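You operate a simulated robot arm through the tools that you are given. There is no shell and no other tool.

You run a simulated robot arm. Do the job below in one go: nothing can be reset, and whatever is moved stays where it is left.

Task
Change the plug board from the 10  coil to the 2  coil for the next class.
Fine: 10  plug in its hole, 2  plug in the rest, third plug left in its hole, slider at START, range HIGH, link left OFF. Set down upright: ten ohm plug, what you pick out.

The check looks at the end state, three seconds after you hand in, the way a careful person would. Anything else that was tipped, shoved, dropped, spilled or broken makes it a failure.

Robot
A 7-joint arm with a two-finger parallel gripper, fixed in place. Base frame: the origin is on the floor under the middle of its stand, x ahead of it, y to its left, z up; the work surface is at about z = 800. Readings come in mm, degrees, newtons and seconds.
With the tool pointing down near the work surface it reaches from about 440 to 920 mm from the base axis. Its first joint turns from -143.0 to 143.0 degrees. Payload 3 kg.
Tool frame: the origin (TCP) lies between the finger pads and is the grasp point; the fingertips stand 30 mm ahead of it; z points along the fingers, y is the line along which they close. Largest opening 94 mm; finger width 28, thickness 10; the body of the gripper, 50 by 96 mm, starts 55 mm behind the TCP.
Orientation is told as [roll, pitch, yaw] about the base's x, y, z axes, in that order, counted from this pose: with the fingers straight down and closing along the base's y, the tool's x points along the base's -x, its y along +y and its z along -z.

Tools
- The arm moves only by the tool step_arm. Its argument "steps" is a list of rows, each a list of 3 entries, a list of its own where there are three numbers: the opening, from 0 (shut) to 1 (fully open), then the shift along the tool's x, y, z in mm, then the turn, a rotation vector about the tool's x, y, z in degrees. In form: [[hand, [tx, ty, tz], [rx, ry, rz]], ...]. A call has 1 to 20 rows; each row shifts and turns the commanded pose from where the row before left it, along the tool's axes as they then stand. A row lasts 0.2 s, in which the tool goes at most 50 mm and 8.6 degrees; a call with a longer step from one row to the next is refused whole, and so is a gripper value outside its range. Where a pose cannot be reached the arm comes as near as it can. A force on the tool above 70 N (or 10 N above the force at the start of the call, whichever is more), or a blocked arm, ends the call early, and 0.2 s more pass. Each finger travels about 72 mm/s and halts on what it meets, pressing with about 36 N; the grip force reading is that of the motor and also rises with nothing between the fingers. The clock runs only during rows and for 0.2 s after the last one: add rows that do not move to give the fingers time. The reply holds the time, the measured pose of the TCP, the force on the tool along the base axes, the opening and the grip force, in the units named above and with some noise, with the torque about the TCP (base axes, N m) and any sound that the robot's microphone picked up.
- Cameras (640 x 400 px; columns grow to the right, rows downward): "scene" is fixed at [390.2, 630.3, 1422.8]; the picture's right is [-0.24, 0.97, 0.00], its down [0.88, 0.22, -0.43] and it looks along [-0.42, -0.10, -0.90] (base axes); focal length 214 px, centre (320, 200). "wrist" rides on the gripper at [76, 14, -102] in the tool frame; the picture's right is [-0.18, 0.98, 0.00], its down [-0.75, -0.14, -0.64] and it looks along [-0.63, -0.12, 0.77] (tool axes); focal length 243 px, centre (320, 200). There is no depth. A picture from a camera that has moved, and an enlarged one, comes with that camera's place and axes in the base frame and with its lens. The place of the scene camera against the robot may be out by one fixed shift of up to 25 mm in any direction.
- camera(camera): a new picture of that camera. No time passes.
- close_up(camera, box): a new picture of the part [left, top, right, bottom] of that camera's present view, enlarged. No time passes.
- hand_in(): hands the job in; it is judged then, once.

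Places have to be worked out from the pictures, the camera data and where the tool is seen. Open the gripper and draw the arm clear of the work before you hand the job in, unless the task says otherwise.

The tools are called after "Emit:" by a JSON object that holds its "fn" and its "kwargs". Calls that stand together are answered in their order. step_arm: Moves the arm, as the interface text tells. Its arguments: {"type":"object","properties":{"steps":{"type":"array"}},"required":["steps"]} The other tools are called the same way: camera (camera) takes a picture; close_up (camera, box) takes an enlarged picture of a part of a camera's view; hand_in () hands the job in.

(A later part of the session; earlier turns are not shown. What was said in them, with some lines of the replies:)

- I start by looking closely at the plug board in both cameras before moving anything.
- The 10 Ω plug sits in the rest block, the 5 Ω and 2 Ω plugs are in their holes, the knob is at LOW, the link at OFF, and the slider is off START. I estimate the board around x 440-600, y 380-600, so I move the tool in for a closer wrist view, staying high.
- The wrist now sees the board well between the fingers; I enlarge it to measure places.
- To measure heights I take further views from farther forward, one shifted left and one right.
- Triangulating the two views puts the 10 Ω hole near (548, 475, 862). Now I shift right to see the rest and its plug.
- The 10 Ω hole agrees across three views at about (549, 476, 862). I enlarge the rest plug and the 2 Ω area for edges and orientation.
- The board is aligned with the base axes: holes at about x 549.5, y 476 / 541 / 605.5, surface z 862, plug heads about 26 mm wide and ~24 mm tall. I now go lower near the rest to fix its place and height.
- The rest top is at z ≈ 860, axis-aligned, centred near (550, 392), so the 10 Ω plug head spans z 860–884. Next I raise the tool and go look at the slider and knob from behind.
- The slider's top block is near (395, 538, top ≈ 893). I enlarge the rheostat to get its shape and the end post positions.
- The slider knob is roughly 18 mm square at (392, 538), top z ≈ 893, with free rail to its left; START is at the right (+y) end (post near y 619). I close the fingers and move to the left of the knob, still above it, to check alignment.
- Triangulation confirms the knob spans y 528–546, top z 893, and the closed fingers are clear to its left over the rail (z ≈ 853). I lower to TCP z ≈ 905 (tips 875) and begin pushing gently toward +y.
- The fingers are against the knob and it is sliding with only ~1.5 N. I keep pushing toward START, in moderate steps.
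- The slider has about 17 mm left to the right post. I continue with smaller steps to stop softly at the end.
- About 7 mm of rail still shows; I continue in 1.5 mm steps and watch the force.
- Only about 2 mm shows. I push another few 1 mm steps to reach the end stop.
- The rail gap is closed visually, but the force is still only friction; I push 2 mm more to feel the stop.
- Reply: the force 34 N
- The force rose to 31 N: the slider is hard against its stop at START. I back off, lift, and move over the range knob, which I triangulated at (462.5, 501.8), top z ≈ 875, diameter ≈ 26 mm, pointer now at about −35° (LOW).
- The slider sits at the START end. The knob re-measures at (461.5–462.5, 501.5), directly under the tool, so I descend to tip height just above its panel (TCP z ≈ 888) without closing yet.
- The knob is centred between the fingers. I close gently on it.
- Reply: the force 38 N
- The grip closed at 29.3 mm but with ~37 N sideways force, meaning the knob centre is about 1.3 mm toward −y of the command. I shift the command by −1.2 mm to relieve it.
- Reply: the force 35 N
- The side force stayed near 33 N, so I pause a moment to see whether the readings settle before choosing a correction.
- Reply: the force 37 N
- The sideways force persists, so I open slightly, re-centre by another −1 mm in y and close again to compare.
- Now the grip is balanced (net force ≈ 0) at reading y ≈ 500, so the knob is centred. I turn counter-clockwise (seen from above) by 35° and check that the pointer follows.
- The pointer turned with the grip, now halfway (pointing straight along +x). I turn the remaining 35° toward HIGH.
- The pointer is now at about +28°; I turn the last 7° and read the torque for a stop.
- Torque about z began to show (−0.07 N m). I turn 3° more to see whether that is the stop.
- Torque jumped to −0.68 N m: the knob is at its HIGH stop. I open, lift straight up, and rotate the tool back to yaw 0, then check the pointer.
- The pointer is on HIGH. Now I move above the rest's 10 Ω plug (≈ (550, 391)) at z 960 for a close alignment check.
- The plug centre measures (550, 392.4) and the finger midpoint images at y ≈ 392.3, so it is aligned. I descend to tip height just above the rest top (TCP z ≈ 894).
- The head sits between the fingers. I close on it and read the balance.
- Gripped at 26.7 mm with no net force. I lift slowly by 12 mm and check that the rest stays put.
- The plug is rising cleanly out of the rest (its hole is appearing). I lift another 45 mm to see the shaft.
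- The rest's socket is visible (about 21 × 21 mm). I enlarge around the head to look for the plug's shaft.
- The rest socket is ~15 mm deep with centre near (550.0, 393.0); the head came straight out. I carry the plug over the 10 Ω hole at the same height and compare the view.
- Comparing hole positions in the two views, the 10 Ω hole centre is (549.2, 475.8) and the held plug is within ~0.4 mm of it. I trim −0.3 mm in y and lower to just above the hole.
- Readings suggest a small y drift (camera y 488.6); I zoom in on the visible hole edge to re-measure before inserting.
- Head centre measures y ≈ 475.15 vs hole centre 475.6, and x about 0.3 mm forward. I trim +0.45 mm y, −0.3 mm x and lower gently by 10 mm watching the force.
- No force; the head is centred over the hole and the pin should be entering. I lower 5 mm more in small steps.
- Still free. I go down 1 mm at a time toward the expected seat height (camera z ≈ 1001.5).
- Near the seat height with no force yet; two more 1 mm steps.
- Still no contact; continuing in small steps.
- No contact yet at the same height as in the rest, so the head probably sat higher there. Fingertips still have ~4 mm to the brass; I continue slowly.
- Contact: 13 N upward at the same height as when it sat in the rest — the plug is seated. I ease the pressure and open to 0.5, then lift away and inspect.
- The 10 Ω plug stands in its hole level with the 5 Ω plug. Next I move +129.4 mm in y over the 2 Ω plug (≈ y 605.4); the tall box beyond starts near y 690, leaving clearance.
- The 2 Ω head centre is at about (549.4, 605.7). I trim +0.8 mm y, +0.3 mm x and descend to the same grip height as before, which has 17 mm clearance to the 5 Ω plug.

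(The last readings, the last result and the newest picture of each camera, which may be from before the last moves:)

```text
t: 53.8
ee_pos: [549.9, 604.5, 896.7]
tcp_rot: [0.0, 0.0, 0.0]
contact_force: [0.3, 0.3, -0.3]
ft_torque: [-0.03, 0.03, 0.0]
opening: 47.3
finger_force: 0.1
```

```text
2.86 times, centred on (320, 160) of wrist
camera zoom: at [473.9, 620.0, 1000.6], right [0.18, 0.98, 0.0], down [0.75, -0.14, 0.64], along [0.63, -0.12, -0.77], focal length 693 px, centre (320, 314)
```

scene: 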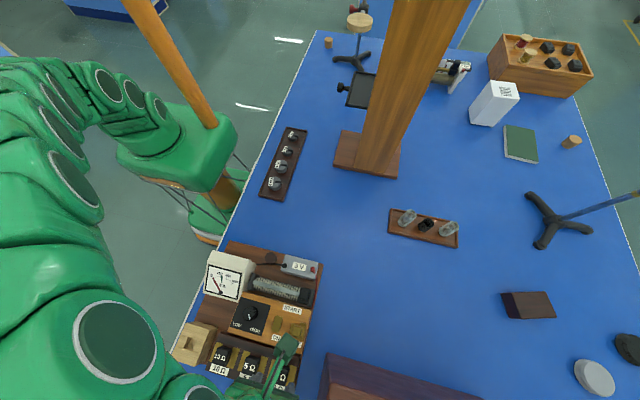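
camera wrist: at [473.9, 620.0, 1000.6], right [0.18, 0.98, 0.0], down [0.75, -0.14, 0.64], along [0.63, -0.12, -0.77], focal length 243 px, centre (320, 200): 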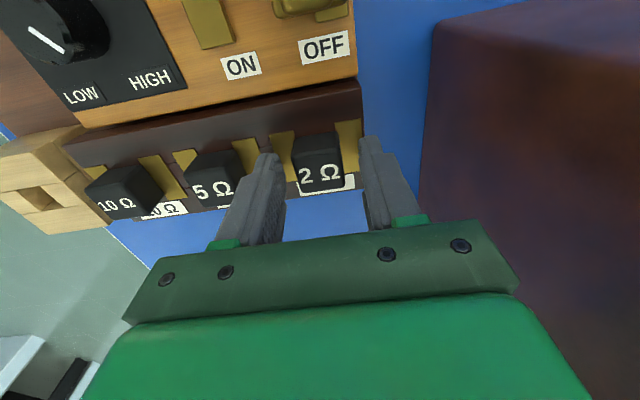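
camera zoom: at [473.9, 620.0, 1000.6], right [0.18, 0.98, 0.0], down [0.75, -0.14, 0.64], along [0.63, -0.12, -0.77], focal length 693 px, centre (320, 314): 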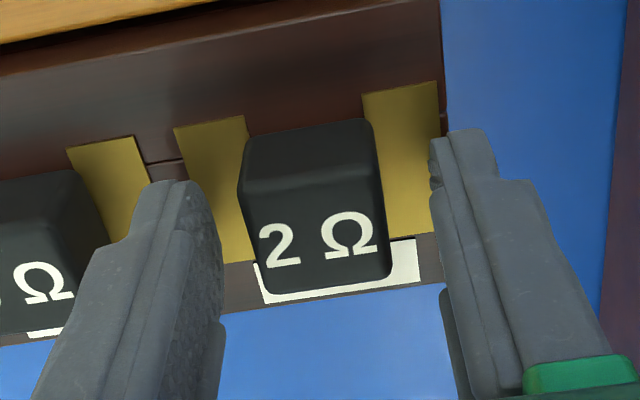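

The head appears at the same image position as the 10 Ω plug did when gripped, so it is centred. I close on it.

Emit:
{"fn": "step_arm", "kwargs": {"steps": [[0.4, [0, 0, 0], [0, 0, 0]], [0.3, [0, 0, 0], [0, 0, 0]], [0.2, [0, 0, 0], [0, 0, 0]], [0.2, [0, 0, 0], [0, 0, 0]], [0.2, [0, 0, 0], [0, 0, 0]]]}}

Emit:
{"fn": "close_up", "kwargs": {"camera": "wrist", "box": [240, 90, 400, 230]}}

```text
t: 55.0
ee_pos: [551.5, 605.3, 896.9]
tcp_rot: [0.1, 0.0, 0.0]
contact_force: [0.1, 0.0, 1.5]
ft_torque: [0.04, 0.02, -0.01]
opening: 26.8
finger_force: 35.6
```

```text
2.86 times, centred on (320, 160) of wrist
camera zoom: at [473.9, 620.0, 1000.7], right [0.18, 0.98, 0.0], down [0.75, -0.14, 0.64], along [0.63, -0.12, -0.77], focal length 693 px, centre (320, 314)
```

zoom: 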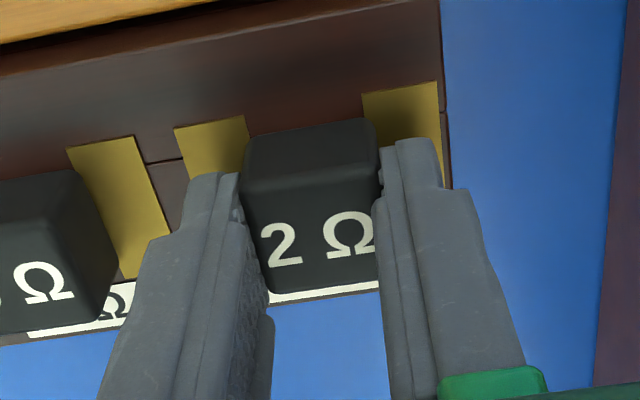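

Gripped at 26.8 mm with no net force. I lift the 2 Ω plug slowly at first, then to a clear height.

Emit:
{"fn": "step_arm", "kwargs": {"steps": [[0.2, [0, 0, -3], [0, 0, 0]], [0.2, [0, 0, -3], [0, 0, 0]], [0.2, [0, 0, -4], [0, 0, 0]], [0.2, [0, 0, -6], [0, 0, 0]], [0.2, [0, 0, -10], [0, 0, 0]], [0.2, [0, 0, -14], [0, 0, 0]], [0.2, [0, 0, -16], [0, 0, 0]], [0.2, [0, 0, 0], [0, 0, 0]]]}}

Emit:
{"fn": "camera", "kwargs": {"camera": "wrist"}}

Emit:
{"fn": "close_up", "kwargs": {"camera": "wrist", "box": [240, 70, 400, 210]}}

```text
t: 56.8
ee_pos: [550.4, 604.5, 954.3]
tcp_rot: [-0.1, 0.0, -0.1]
contact_force: [1.2, -0.4, 0.2]
ft_torque: [-0.03, 0.0, 0.01]
opening: 26.9
finger_force: 35.7
```

```text
taken
camera wrist: at [473.9, 619.1, 1057.4], right [0.18, 0.98, 0.0], down [0.75, -0.14, 0.64], along [0.63, -0.12, -0.77], focal length 243 px, centre (320, 200)
```

wrist: 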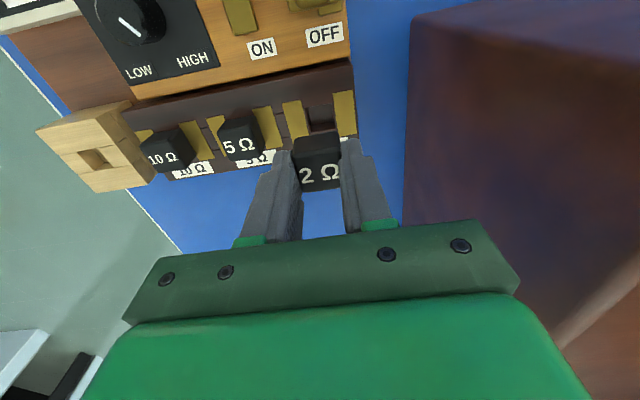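

```text
2.86 times, centred on (320, 140) of wrist
camera zoom: at [473.9, 619.1, 1057.4], right [0.18, 0.98, 0.0], down [0.75, -0.14, 0.64], along [0.63, -0.12, -0.77], focal length 693 px, centre (320, 371)
```

zoom: 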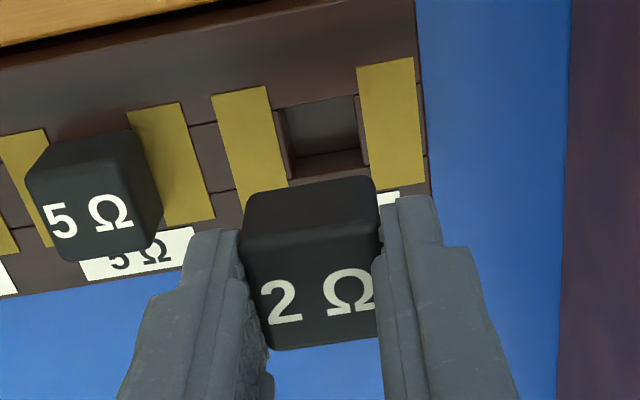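

The 2 Ω plug is out. I carry it above the other plugs to the rest, raising 10 mm for extra clearance on the way and then coming back to the same view height.

Emit:
{"fn": "step_arm", "kwargs": {"steps": [[0.2, [0, 0, -10], [0, 0, 0]], [0.2, [0, -26, 0], [0, 0, 0]], [0.2, [0, -27, 0], [0, 0, 0]], [0.2, [0, -27, 0], [0, 0, 0]], [0.2, [0, -27, 0], [0, 0, 0]], [0.2, [0, -27, 0], [0, 0, 0]], [0.2, [0, -27, 0], [0, 0, 0]], [0.2, [0, -27, 0], [0, 0, 0]], [0.2, [-0.85, -24.6, 0], [0, 0, 0]], [0.2, [0, 0, 10], [0, 0, 0]], [0.2, [0, 0, 0], [0, 0, 0]], [0.2, [0, 0, 0], [0, 0, 0]]]}}

Emit:
{"fn": "camera", "kwargs": {"camera": "wrist"}}

Emit:
{"fn": "close_up", "kwargs": {"camera": "wrist", "box": [280, 80, 360, 150]}}

Emit:
{"fn": "close_up", "kwargs": {"camera": "wrist", "box": [240, 70, 400, 210]}}

```text
t: 59.4
ee_pos: [551.7, 391.9, 953.8]
tcp_rot: [0.0, 0.0, 0.0]
contact_force: [-0.5, 0.0, -1.0]
ft_torque: [-0.01, -0.03, -0.02]
opening: 26.8
finger_force: 35.6
```

```text
taken
camera wrist: at [474.3, 406.7, 1057.3], right [0.18, 0.98, 0.0], down [0.75, -0.14, 0.64], along [0.63, -0.12, -0.77], focal length 243 px, centre (320, 200)
```

wrist: 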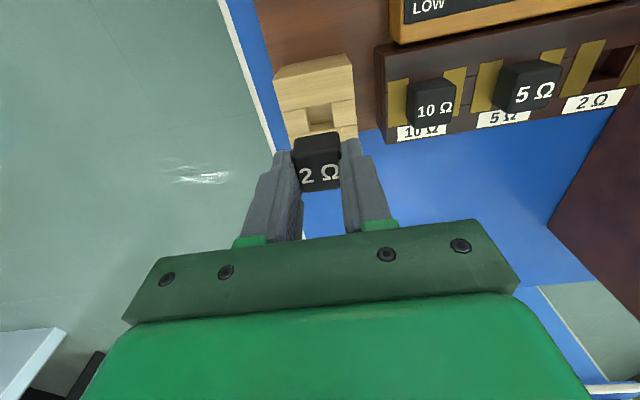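

```text
5.71 times, centred on (320, 115) of wrist
camera zoom: at [474.3, 406.7, 1057.3], right [0.18, 0.98, 0.0], down [0.75, -0.14, 0.64], along [0.63, -0.12, -0.77], focal length 1386 px, centre (320, 686)
```

zoom: 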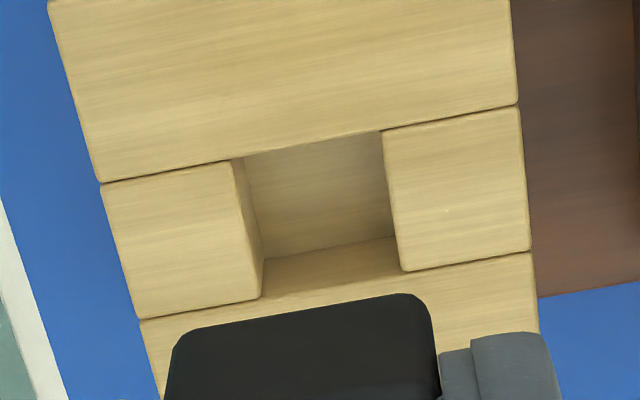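

```text
2.86 times, centred on (320, 140) of wrist
camera zoom: at [474.3, 406.7, 1057.3], right [0.18, 0.98, 0.0], down [0.75, -0.14, 0.64], along [0.63, -0.12, -0.77], focal length 693 px, centre (320, 371)
```

zoom: 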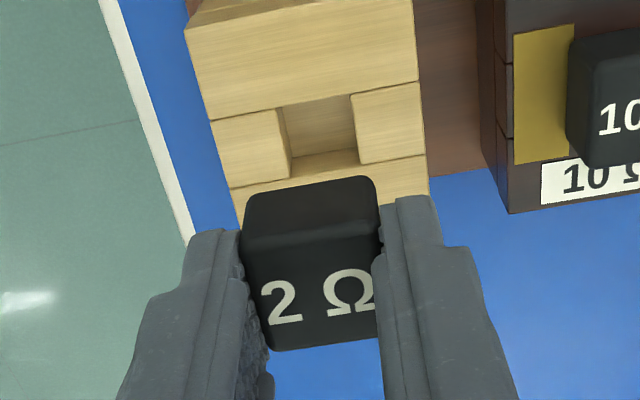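

The plug is over the rest hole, relative offset within ~0.3 mm of the centred value. I trim +0.25 mm x and lower to just above the hole.

Emit:
{"fn": "step_arm", "kwargs": {"steps": [[0.2, [-0.25, -0.15, 12], [0, 0, 0]], [0.2, [0, 0, 12], [0, 0, 0]], [0.2, [0, 0, 9], [0, 0, 0]], [0.2, [0, 0, 4], [0, 0, 0]], [0.2, [0, 0, 0], [0, 0, 0]], [0.2, [0, 0, 0], [0, 0, 0]]]}}

Emit:
{"fn": "close_up", "kwargs": {"camera": "wrist", "box": [285, 85, 355, 145]}}

Emit:
{"fn": "close_up", "kwargs": {"camera": "wrist", "box": [260, 70, 380, 180]}}

```text
t: 60.8
ee_pos: [550.8, 393.1, 915.3]
tcp_rot: [0.0, -0.1, 0.0]
contact_force: [0.5, -0.4, -0.6]
ft_torque: [0.03, -0.03, -0.04]
opening: 26.6
finger_force: 35.8
```

```text
6.67 times, centred on (320, 115) of wrist
camera zoom: at [474.7, 407.3, 1019.8], right [0.18, 0.98, 0.0], down [0.75, -0.14, 0.64], along [0.63, -0.12, -0.77], focal length 1618 px, centre (320, 767)
```

zoom: 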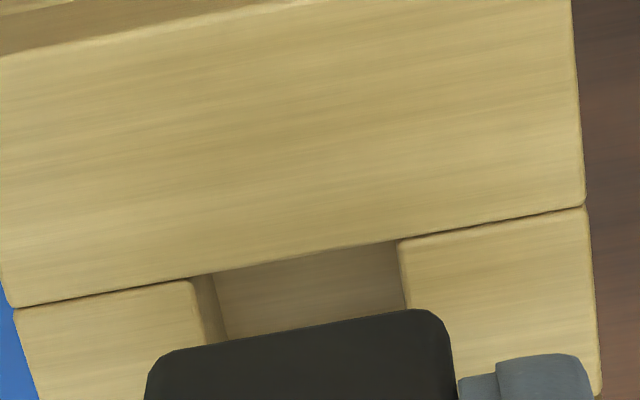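

```text
3.64 times, centred on (320, 125) of wrist
camera zoom: at [474.7, 407.3, 1019.8], right [0.18, 0.98, 0.0], down [0.75, -0.14, 0.64], along [0.63, -0.12, -0.77], focal length 882 px, centre (320, 473)
```

zoom: 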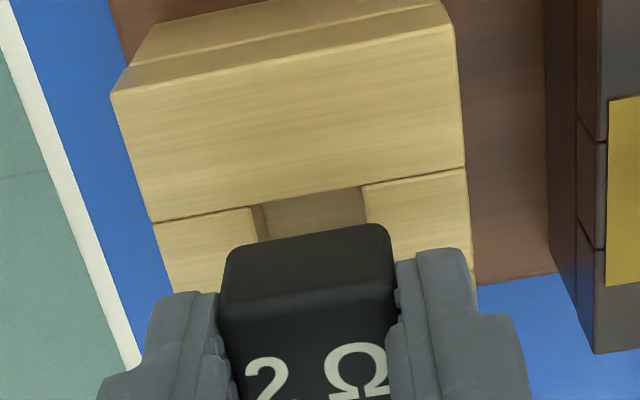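

The camera pose reads y 407.3, about 0.9 mm too far +y relative to the rest hole centre (392.7). I correct −0.9 mm and lower slowly.

Emit:
{"fn": "step_arm", "kwargs": {"steps": [[0.2, [0, -0.9, 0], [0, 0, 0]], [0.2, [0, 0, 2], [0, 0, 0]], [0.2, [0, 0, 2], [0, 0, 0]], [0.2, [0, 0, 2], [0, 0, 0]], [0.2, [0, 0, 2], [0, 0, 0]], [0.2, [0, 0, 2], [0, 0, 0]], [0.2, [0, 0, 0], [0, 0, 0]]]}}

Emit:
{"fn": "close_up", "kwargs": {"camera": "wrist", "box": [270, 90, 370, 190]}}

```text
t: 62.4
ee_pos: [552.8, 391.4, 906.9]
tcp_rot: [0.0, 0.0, 0.0]
contact_force: [-0.3, -0.7, -0.1]
ft_torque: [0.02, 0.01, 0.0]
opening: 26.7
finger_force: 35.7
```

```text
4.00 times, centred on (320, 140) of wrist
camera zoom: at [475.2, 406.1, 1010.1], right [0.18, 0.98, 0.0], down [0.75, -0.14, 0.64], along [0.63, -0.12, -0.77], focal length 970 px, centre (320, 440)
```

zoom: 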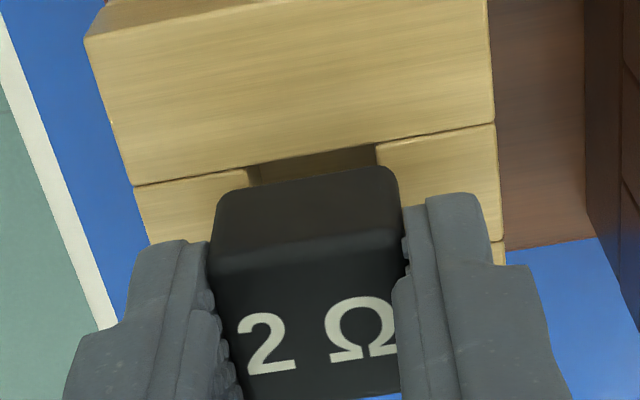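

No force, but x drifted to about +0.5 mm; I trim x −0.5, y +0.3 and continue down 5 mm.

Emit:
{"fn": "step_arm", "kwargs": {"steps": [[0.2, [0.5, 0.3, 0], [0, 0, 0]], [0.2, [0, 0, 1.5], [0, 0, 0]], [0.2, [0, 0, 1.5], [0, 0, 0]], [0.2, [0, 0, 1], [0, 0, 0]], [0.2, [0, 0, 1], [0, 0, 0]], [0.2, [0, 0, 0], [0, 0, 0]]]}}

Emit:
{"fn": "close_up", "kwargs": {"camera": "wrist", "box": [270, 90, 370, 190]}}

```text
t: 63.8
ee_pos: [551.6, 391.8, 900.7]
tcp_rot: [0.1, 0.0, 0.0]
contact_force: [0.1, 0.1, -0.4]
ft_torque: [-0.02, -0.02, -0.01]
opening: 27.1
finger_force: 35.4
```

```text
4.00 times, centred on (320, 140) of wrist
camera zoom: at [474.4, 406.3, 1005.2], right [0.18, 0.98, 0.0], down [0.75, -0.14, 0.64], along [0.63, -0.12, -0.77], focal length 970 px, centre (320, 440)
```

zoom: 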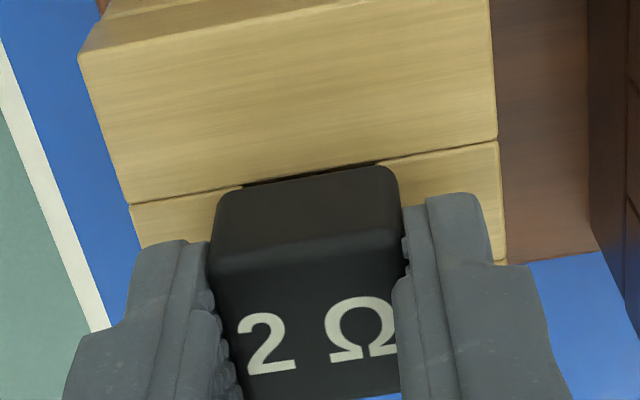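

The pose is centred (camera x 474.4, y 406.3) with no force. I lower in ~0.8 mm steps toward the seat (camera z ≈ 1000.7).

Emit:
{"fn": "step_arm", "kwargs": {"steps": [[0.2, [0, 0, 1], [0, 0, 0]], [0.2, [0, 0, 1], [0, 0, 0]], [0.2, [0, 0, 0.8], [0, 0, 0]], [0.2, [0, 0, 0], [0, 0, 0]]]}}

Emit:
{"fn": "close_up", "kwargs": {"camera": "wrist", "box": [270, 90, 370, 190]}}

```text
t: 64.8
ee_pos: [550.5, 391.9, 898.8]
tcp_rot: [0.0, 0.0, 0.0]
contact_force: [-0.2, 0.5, -0.2]
ft_torque: [0.01, -0.03, 0.01]
opening: 26.8
finger_force: 35.8
```

```text
4.00 times, centred on (320, 140) of wrist
camera zoom: at [474.3, 406.4, 1002.3], right [0.18, 0.98, 0.0], down [0.75, -0.14, 0.64], along [0.63, -0.12, -0.77], focal length 970 px, centre (320, 440)
```

zoom: 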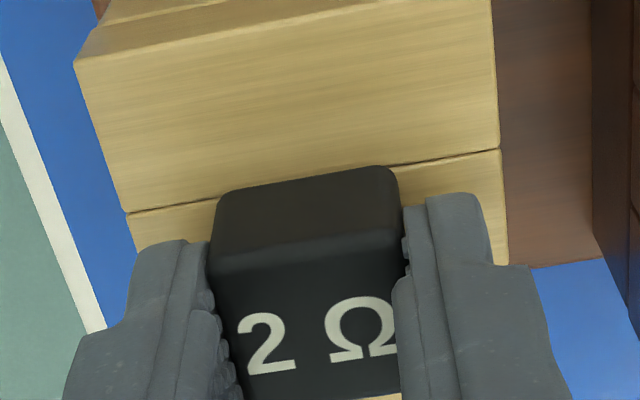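

Still free, almost seated; two more small steps.

Emit:
{"fn": "step_arm", "kwargs": {"steps": [[0.2, [0, 0, 0.7], [0, 0, 0]], [0.2, [0, 0, 0.7], [0, 0, 0]], [0.2, [0, 0, 0], [0, 0, 0]]]}}

Emit:
{"fn": "close_up", "kwargs": {"camera": "wrist", "box": [270, 90, 370, 190]}}

```text
t: 65.6
ee_pos: [551.3, 392.2, 897.0]
tcp_rot: [-0.1, 0.0, 0.0]
contact_force: [-0.1, 0.3, -0.6]
ft_torque: [0.01, 0.01, -0.01]
opening: 26.7
finger_force: 36.5
```

```text
4.00 times, centred on (320, 140) of wrist
camera zoom: at [474.4, 406.4, 1000.9], right [0.18, 0.98, 0.0], down [0.75, -0.14, 0.64], along [0.63, -0.12, -0.77], focal length 970 px, centre (320, 440)
```

zoom: 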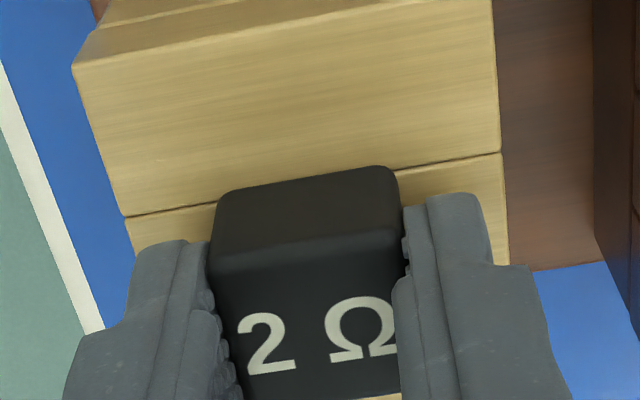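

No contact yet; the rest top may be a bit lower than the board. Continuing in 0.6 mm steps until I feel it.

Emit:
{"fn": "step_arm", "kwargs": {"steps": [[0.2, [0, 0, 0.6], [0, 0, 0]], [0.2, [0, 0, 0.6], [0, 0, 0]], [0.2, [0, 0, 0], [0, 0, 0]]]}}

```text
t: 66.4
ee_pos: [550.4, 391.7, 896.9]
tcp_rot: [0.0, -0.2, 0.0]
contact_force: [-3.2, -3.6, 23.4]
ft_torque: [-0.12, 0.22, 0.0]
opening: 27.1
finger_force: 36.1
```

Contact at 23 N: seated in the rest at the expected height. I ease up 0.7 mm, open, and lift away.

Emit:
{"fn": "step_arm", "kwargs": {"steps": [[0.2, [0, 0, -0.7], [0, 0, 0]], [0.2, [0, 0, 0], [0, 0, 0]], [0.35, [0, 0, 0], [0, 0, 0]], [0.5, [0, 0, 0], [0, 0, 0]], [0.5, [0, 0, 0], [0, 0, 0]], [0.5, [0, 0, -15], [0, 0, 0]], [0.5, [0, 0, -25], [0, 0, 0]], [0.5, [0, 0, -30], [0, 0, 0]], [0.5, [0, 0, 0], [0, 0, 0]]]}}

Emit:
{"fn": "camera", "kwargs": {"camera": "wrist"}}

Emit:
{"fn": "close_up", "kwargs": {"camera": "wrist", "box": [260, 60, 400, 200]}}

Emit:
{"fn": "close_up", "kwargs": {"camera": "scene", "box": [160, 230, 340, 400]}}

```text
t: 68.4
ee_pos: [550.3, 391.7, 966.4]
tcp_rot: [0.0, 0.0, -0.2]
contact_force: [-0.5, 0.1, 0.2]
ft_torque: [-0.02, 0.01, 0.01]
opening: 47.2
finger_force: 0.0
```

```text
taken
camera wrist: at [474.3, 406.6, 1070.8], right [0.18, 0.98, 0.0], down [0.75, -0.14, 0.64], along [0.63, -0.12, -0.77], focal length 243 px, centre (320, 200)
```

wrist: 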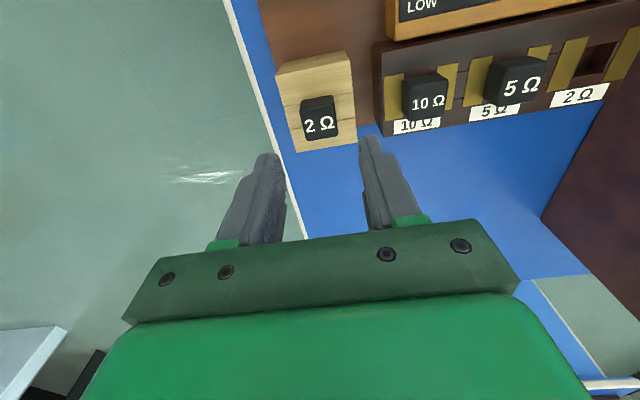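

```text
2.86 times, centred on (330, 130) of wrist
camera zoom: at [474.3, 406.6, 1070.8], right [0.18, 0.98, 0.0], down [0.75, -0.14, 0.64], along [0.63, -0.12, -0.77], focal length 693 px, centre (291, 400)
```

zoom: 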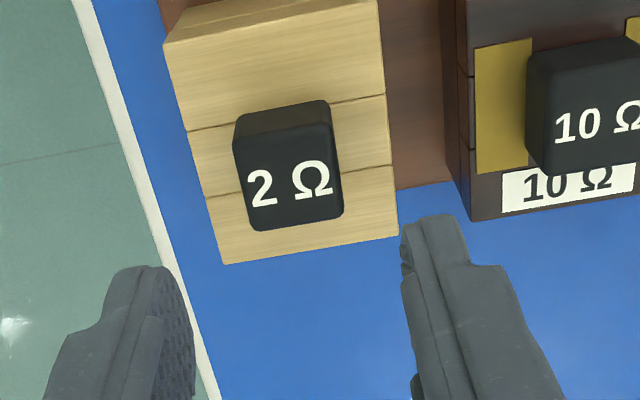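

```text
2.35 times, centred on (250, 315) of scene
camera zoom: at [390.2, 630.3, 1422.8], right [-0.24, 0.97, 0.0], down [0.88, 0.22, -0.43], along [-0.42, -0.1, -0.9], focal length 505 px, centre (485, -71)
```

zoom: 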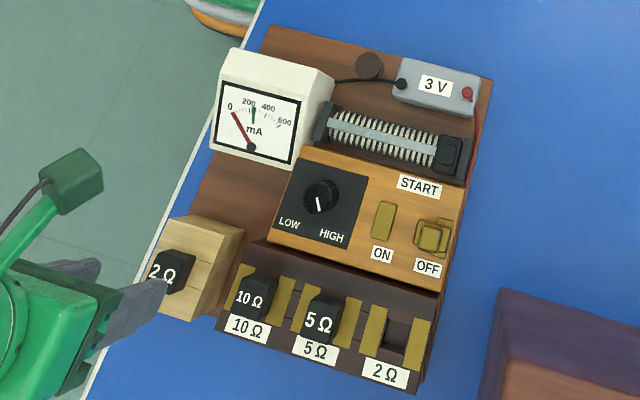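

All items look right: 10 Ω in its hole, 5 Ω untouched, 2 Ω in the rest, slider at START, knob HIGH, link OFF. I raise and retract the arm, with the gripper open, and then inspect.

Emit:
{"fn": "step_arm", "kwargs": {"steps": [[0.5, [0, 0, -35], [0, 0, 0]], [0.7, [0, 0, -35], [0, 0, 0]], [1, [0, 0, -35], [0, 0, 0]], [1, [0, 0, -35], [0, 0, 0]], [1, [36, 24, -6], [0, 0, 0]], [1, [36, 24, -6], [0, 0, 0]], [1, [36, 24, -6], [0, 0, 0]], [1, [36, 24, -6], [0, 0, 0]], [1, [36, 24, -6], [0, 0, 0]], [1, [36, 24, -6], [0, 0, 0]], [1, [36, 24, -6], [0, 0, 0]], [1, [36, 24, -6], [0, 0, 0]], [1, [0, 0, 0], [0, 0, 0]], [1, [0, 0, 0], [0, 0, 0]]]}}

Emit:
{"fn": "camera", "kwargs": {"camera": "scene"}}

Emit:
{"fn": "close_up", "kwargs": {"camera": "scene", "box": [160, 300, 320, 400]}}

Emit:
{"fn": "close_up", "kwargs": {"camera": "scene", "box": [200, 230, 340, 340]}}

Emit:
{"fn": "close_up", "kwargs": {"camera": "wrist", "box": [190, 80, 400, 250]}}

```text
t: 71.4
ee_pos: [262.3, 584.0, 1153.4]
tcp_rot: [0.1, 0.0, 0.1]
contact_force: [0.7, -0.6, -0.4]
ft_torque: [-0.01, -0.02, 0.01]
opening: 94.1
finger_force: 0.1
```

```text
taken
```

scene: 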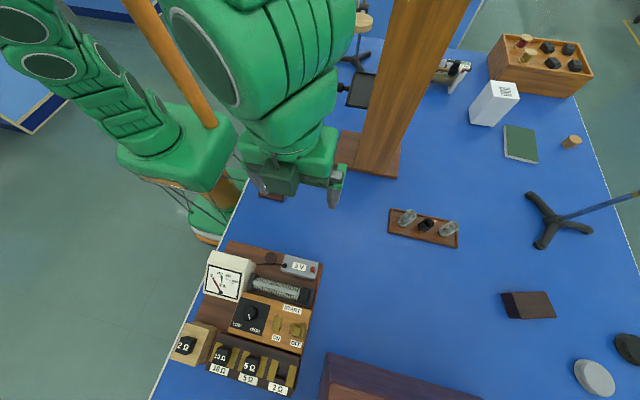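

```text
4.00 times, centred on (240, 350) of scene
camera zoom: at [390.2, 630.3, 1422.8], right [-0.24, 0.97, 0.0], down [0.88, 0.22, -0.43], along [-0.42, -0.1, -0.9], focal length 858 px, centre (640, -400)
```

zoom: 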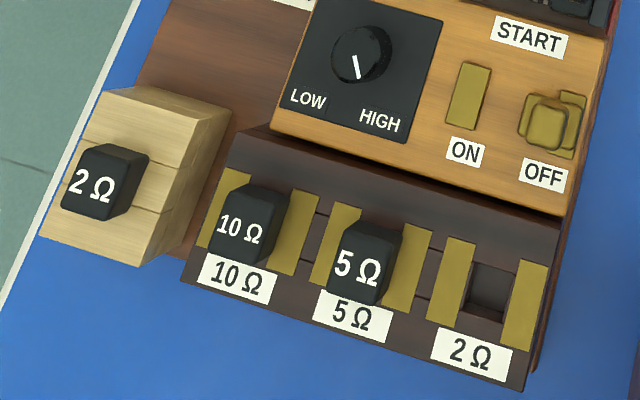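

```text
3.64 times, centred on (270, 285) of scene
camera zoom: at [390.2, 630.3, 1422.8], right [-0.24, 0.97, 0.0], down [0.88, 0.22, -0.43], along [-0.42, -0.1, -0.9], focal length 780 px, centre (502, -109)
```

zoom: 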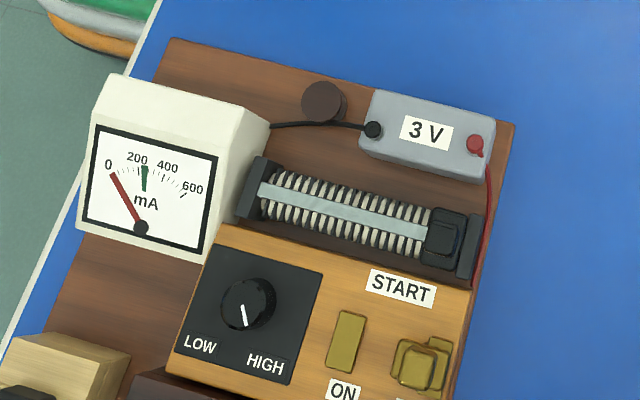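

```text
2.35 times, centred on (295, 165) of wrist
camera zoom: at [186.1, 597.9, 1257.8], right [0.18, 0.98, 0.0], down [0.75, -0.14, 0.64], along [0.63, -0.12, -0.77], focal length 571 px, centre (379, 282)
```

zoom: 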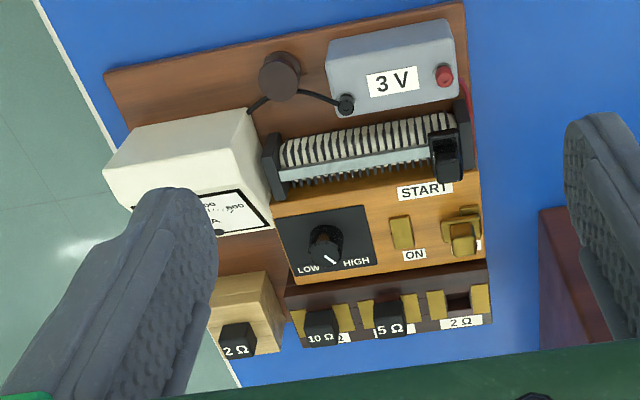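

The arm is clear. I take one last enlarged look at the plugs to confirm they are upright and fully seated.

Emit:
{"fn": "close_up", "kwargs": {"camera": "scene", "box": [200, 330, 300, 400]}}

Emit:
{"fn": "close_up", "kwargs": {"camera": "scene", "box": [165, 315, 225, 370]}}

Emit:
{"fn": "close_up", "kwargs": {"camera": "wrist", "box": [260, 190, 360, 240]}}

```text
5.71 times, centred on (250, 365) of scene
camera zoom: at [390.2, 630.3, 1422.8], right [-0.24, 0.97, 0.0], down [0.88, 0.22, -0.43], along [-0.42, -0.1, -0.9], focal length 1226 px, centre (720, -743)
```

zoom: 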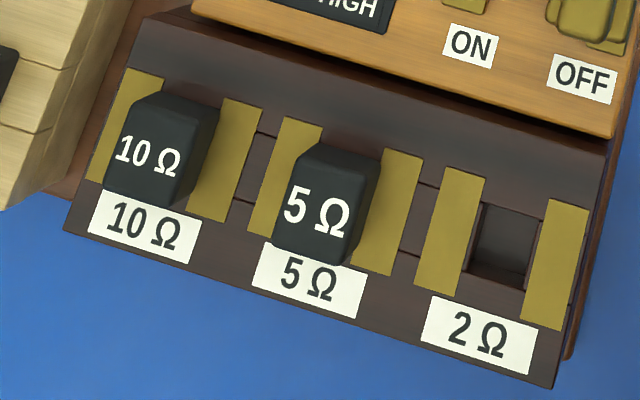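

```text
7.27 times, centred on (195, 342) of scene
camera zoom: at [390.2, 630.3, 1422.8], right [-0.24, 0.97, 0.0], down [0.88, 0.22, -0.43], along [-0.42, -0.1, -0.9], focal length 1560 px, centre (1229, -836)
```

zoom: 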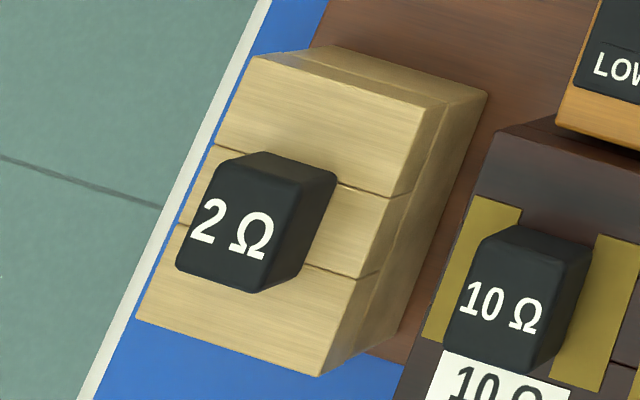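

```text
6.40 times, centred on (310, 215) of wrist
camera zoom: at [186.1, 597.9, 1257.8], right [0.18, 0.98, 0.0], down [0.75, -0.14, 0.64], along [0.63, -0.12, -0.77], focal length 1553 px, centre (384, 104)
```

zoom: 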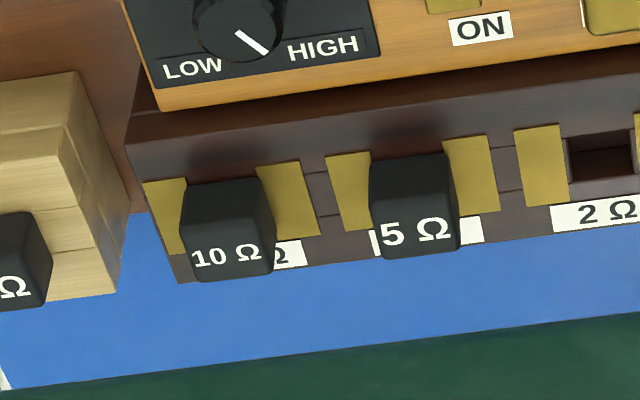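

Both moved plugs stand upright and sit at the same height as the untouched 5 Ω plug. The slider is at its START stop, the knob points to HIGH, the link is still OFF, and the arm is clear with the gripper open, so I hand in.

Emit:
{"fn": "hand_in", "kwargs": {}}

```text
The job is handed in.
```

The plug board is changed from the 10 Ω coil to the 2 Ω coil, and I've handed the job in; no verdict came back.

- **10 Ω plug:** upright in its own hole. I felt it seat, and in the pictures it stands level with the 5 Ω plug.
- **2 Ω plug:** upright in the rest. I felt it seat there too.
- **5 Ω plug:** left untouched in its hole.
- **Slider:** hard against the stop at the START end.
- **Range knob:** turned to its HIGH stop, with the pointer on HIGH.
- **Link:** left OFF.

In the last pictures nothing else looked tipped, moved or dropped. The arm is drawn back clear of the board with the gripper open.
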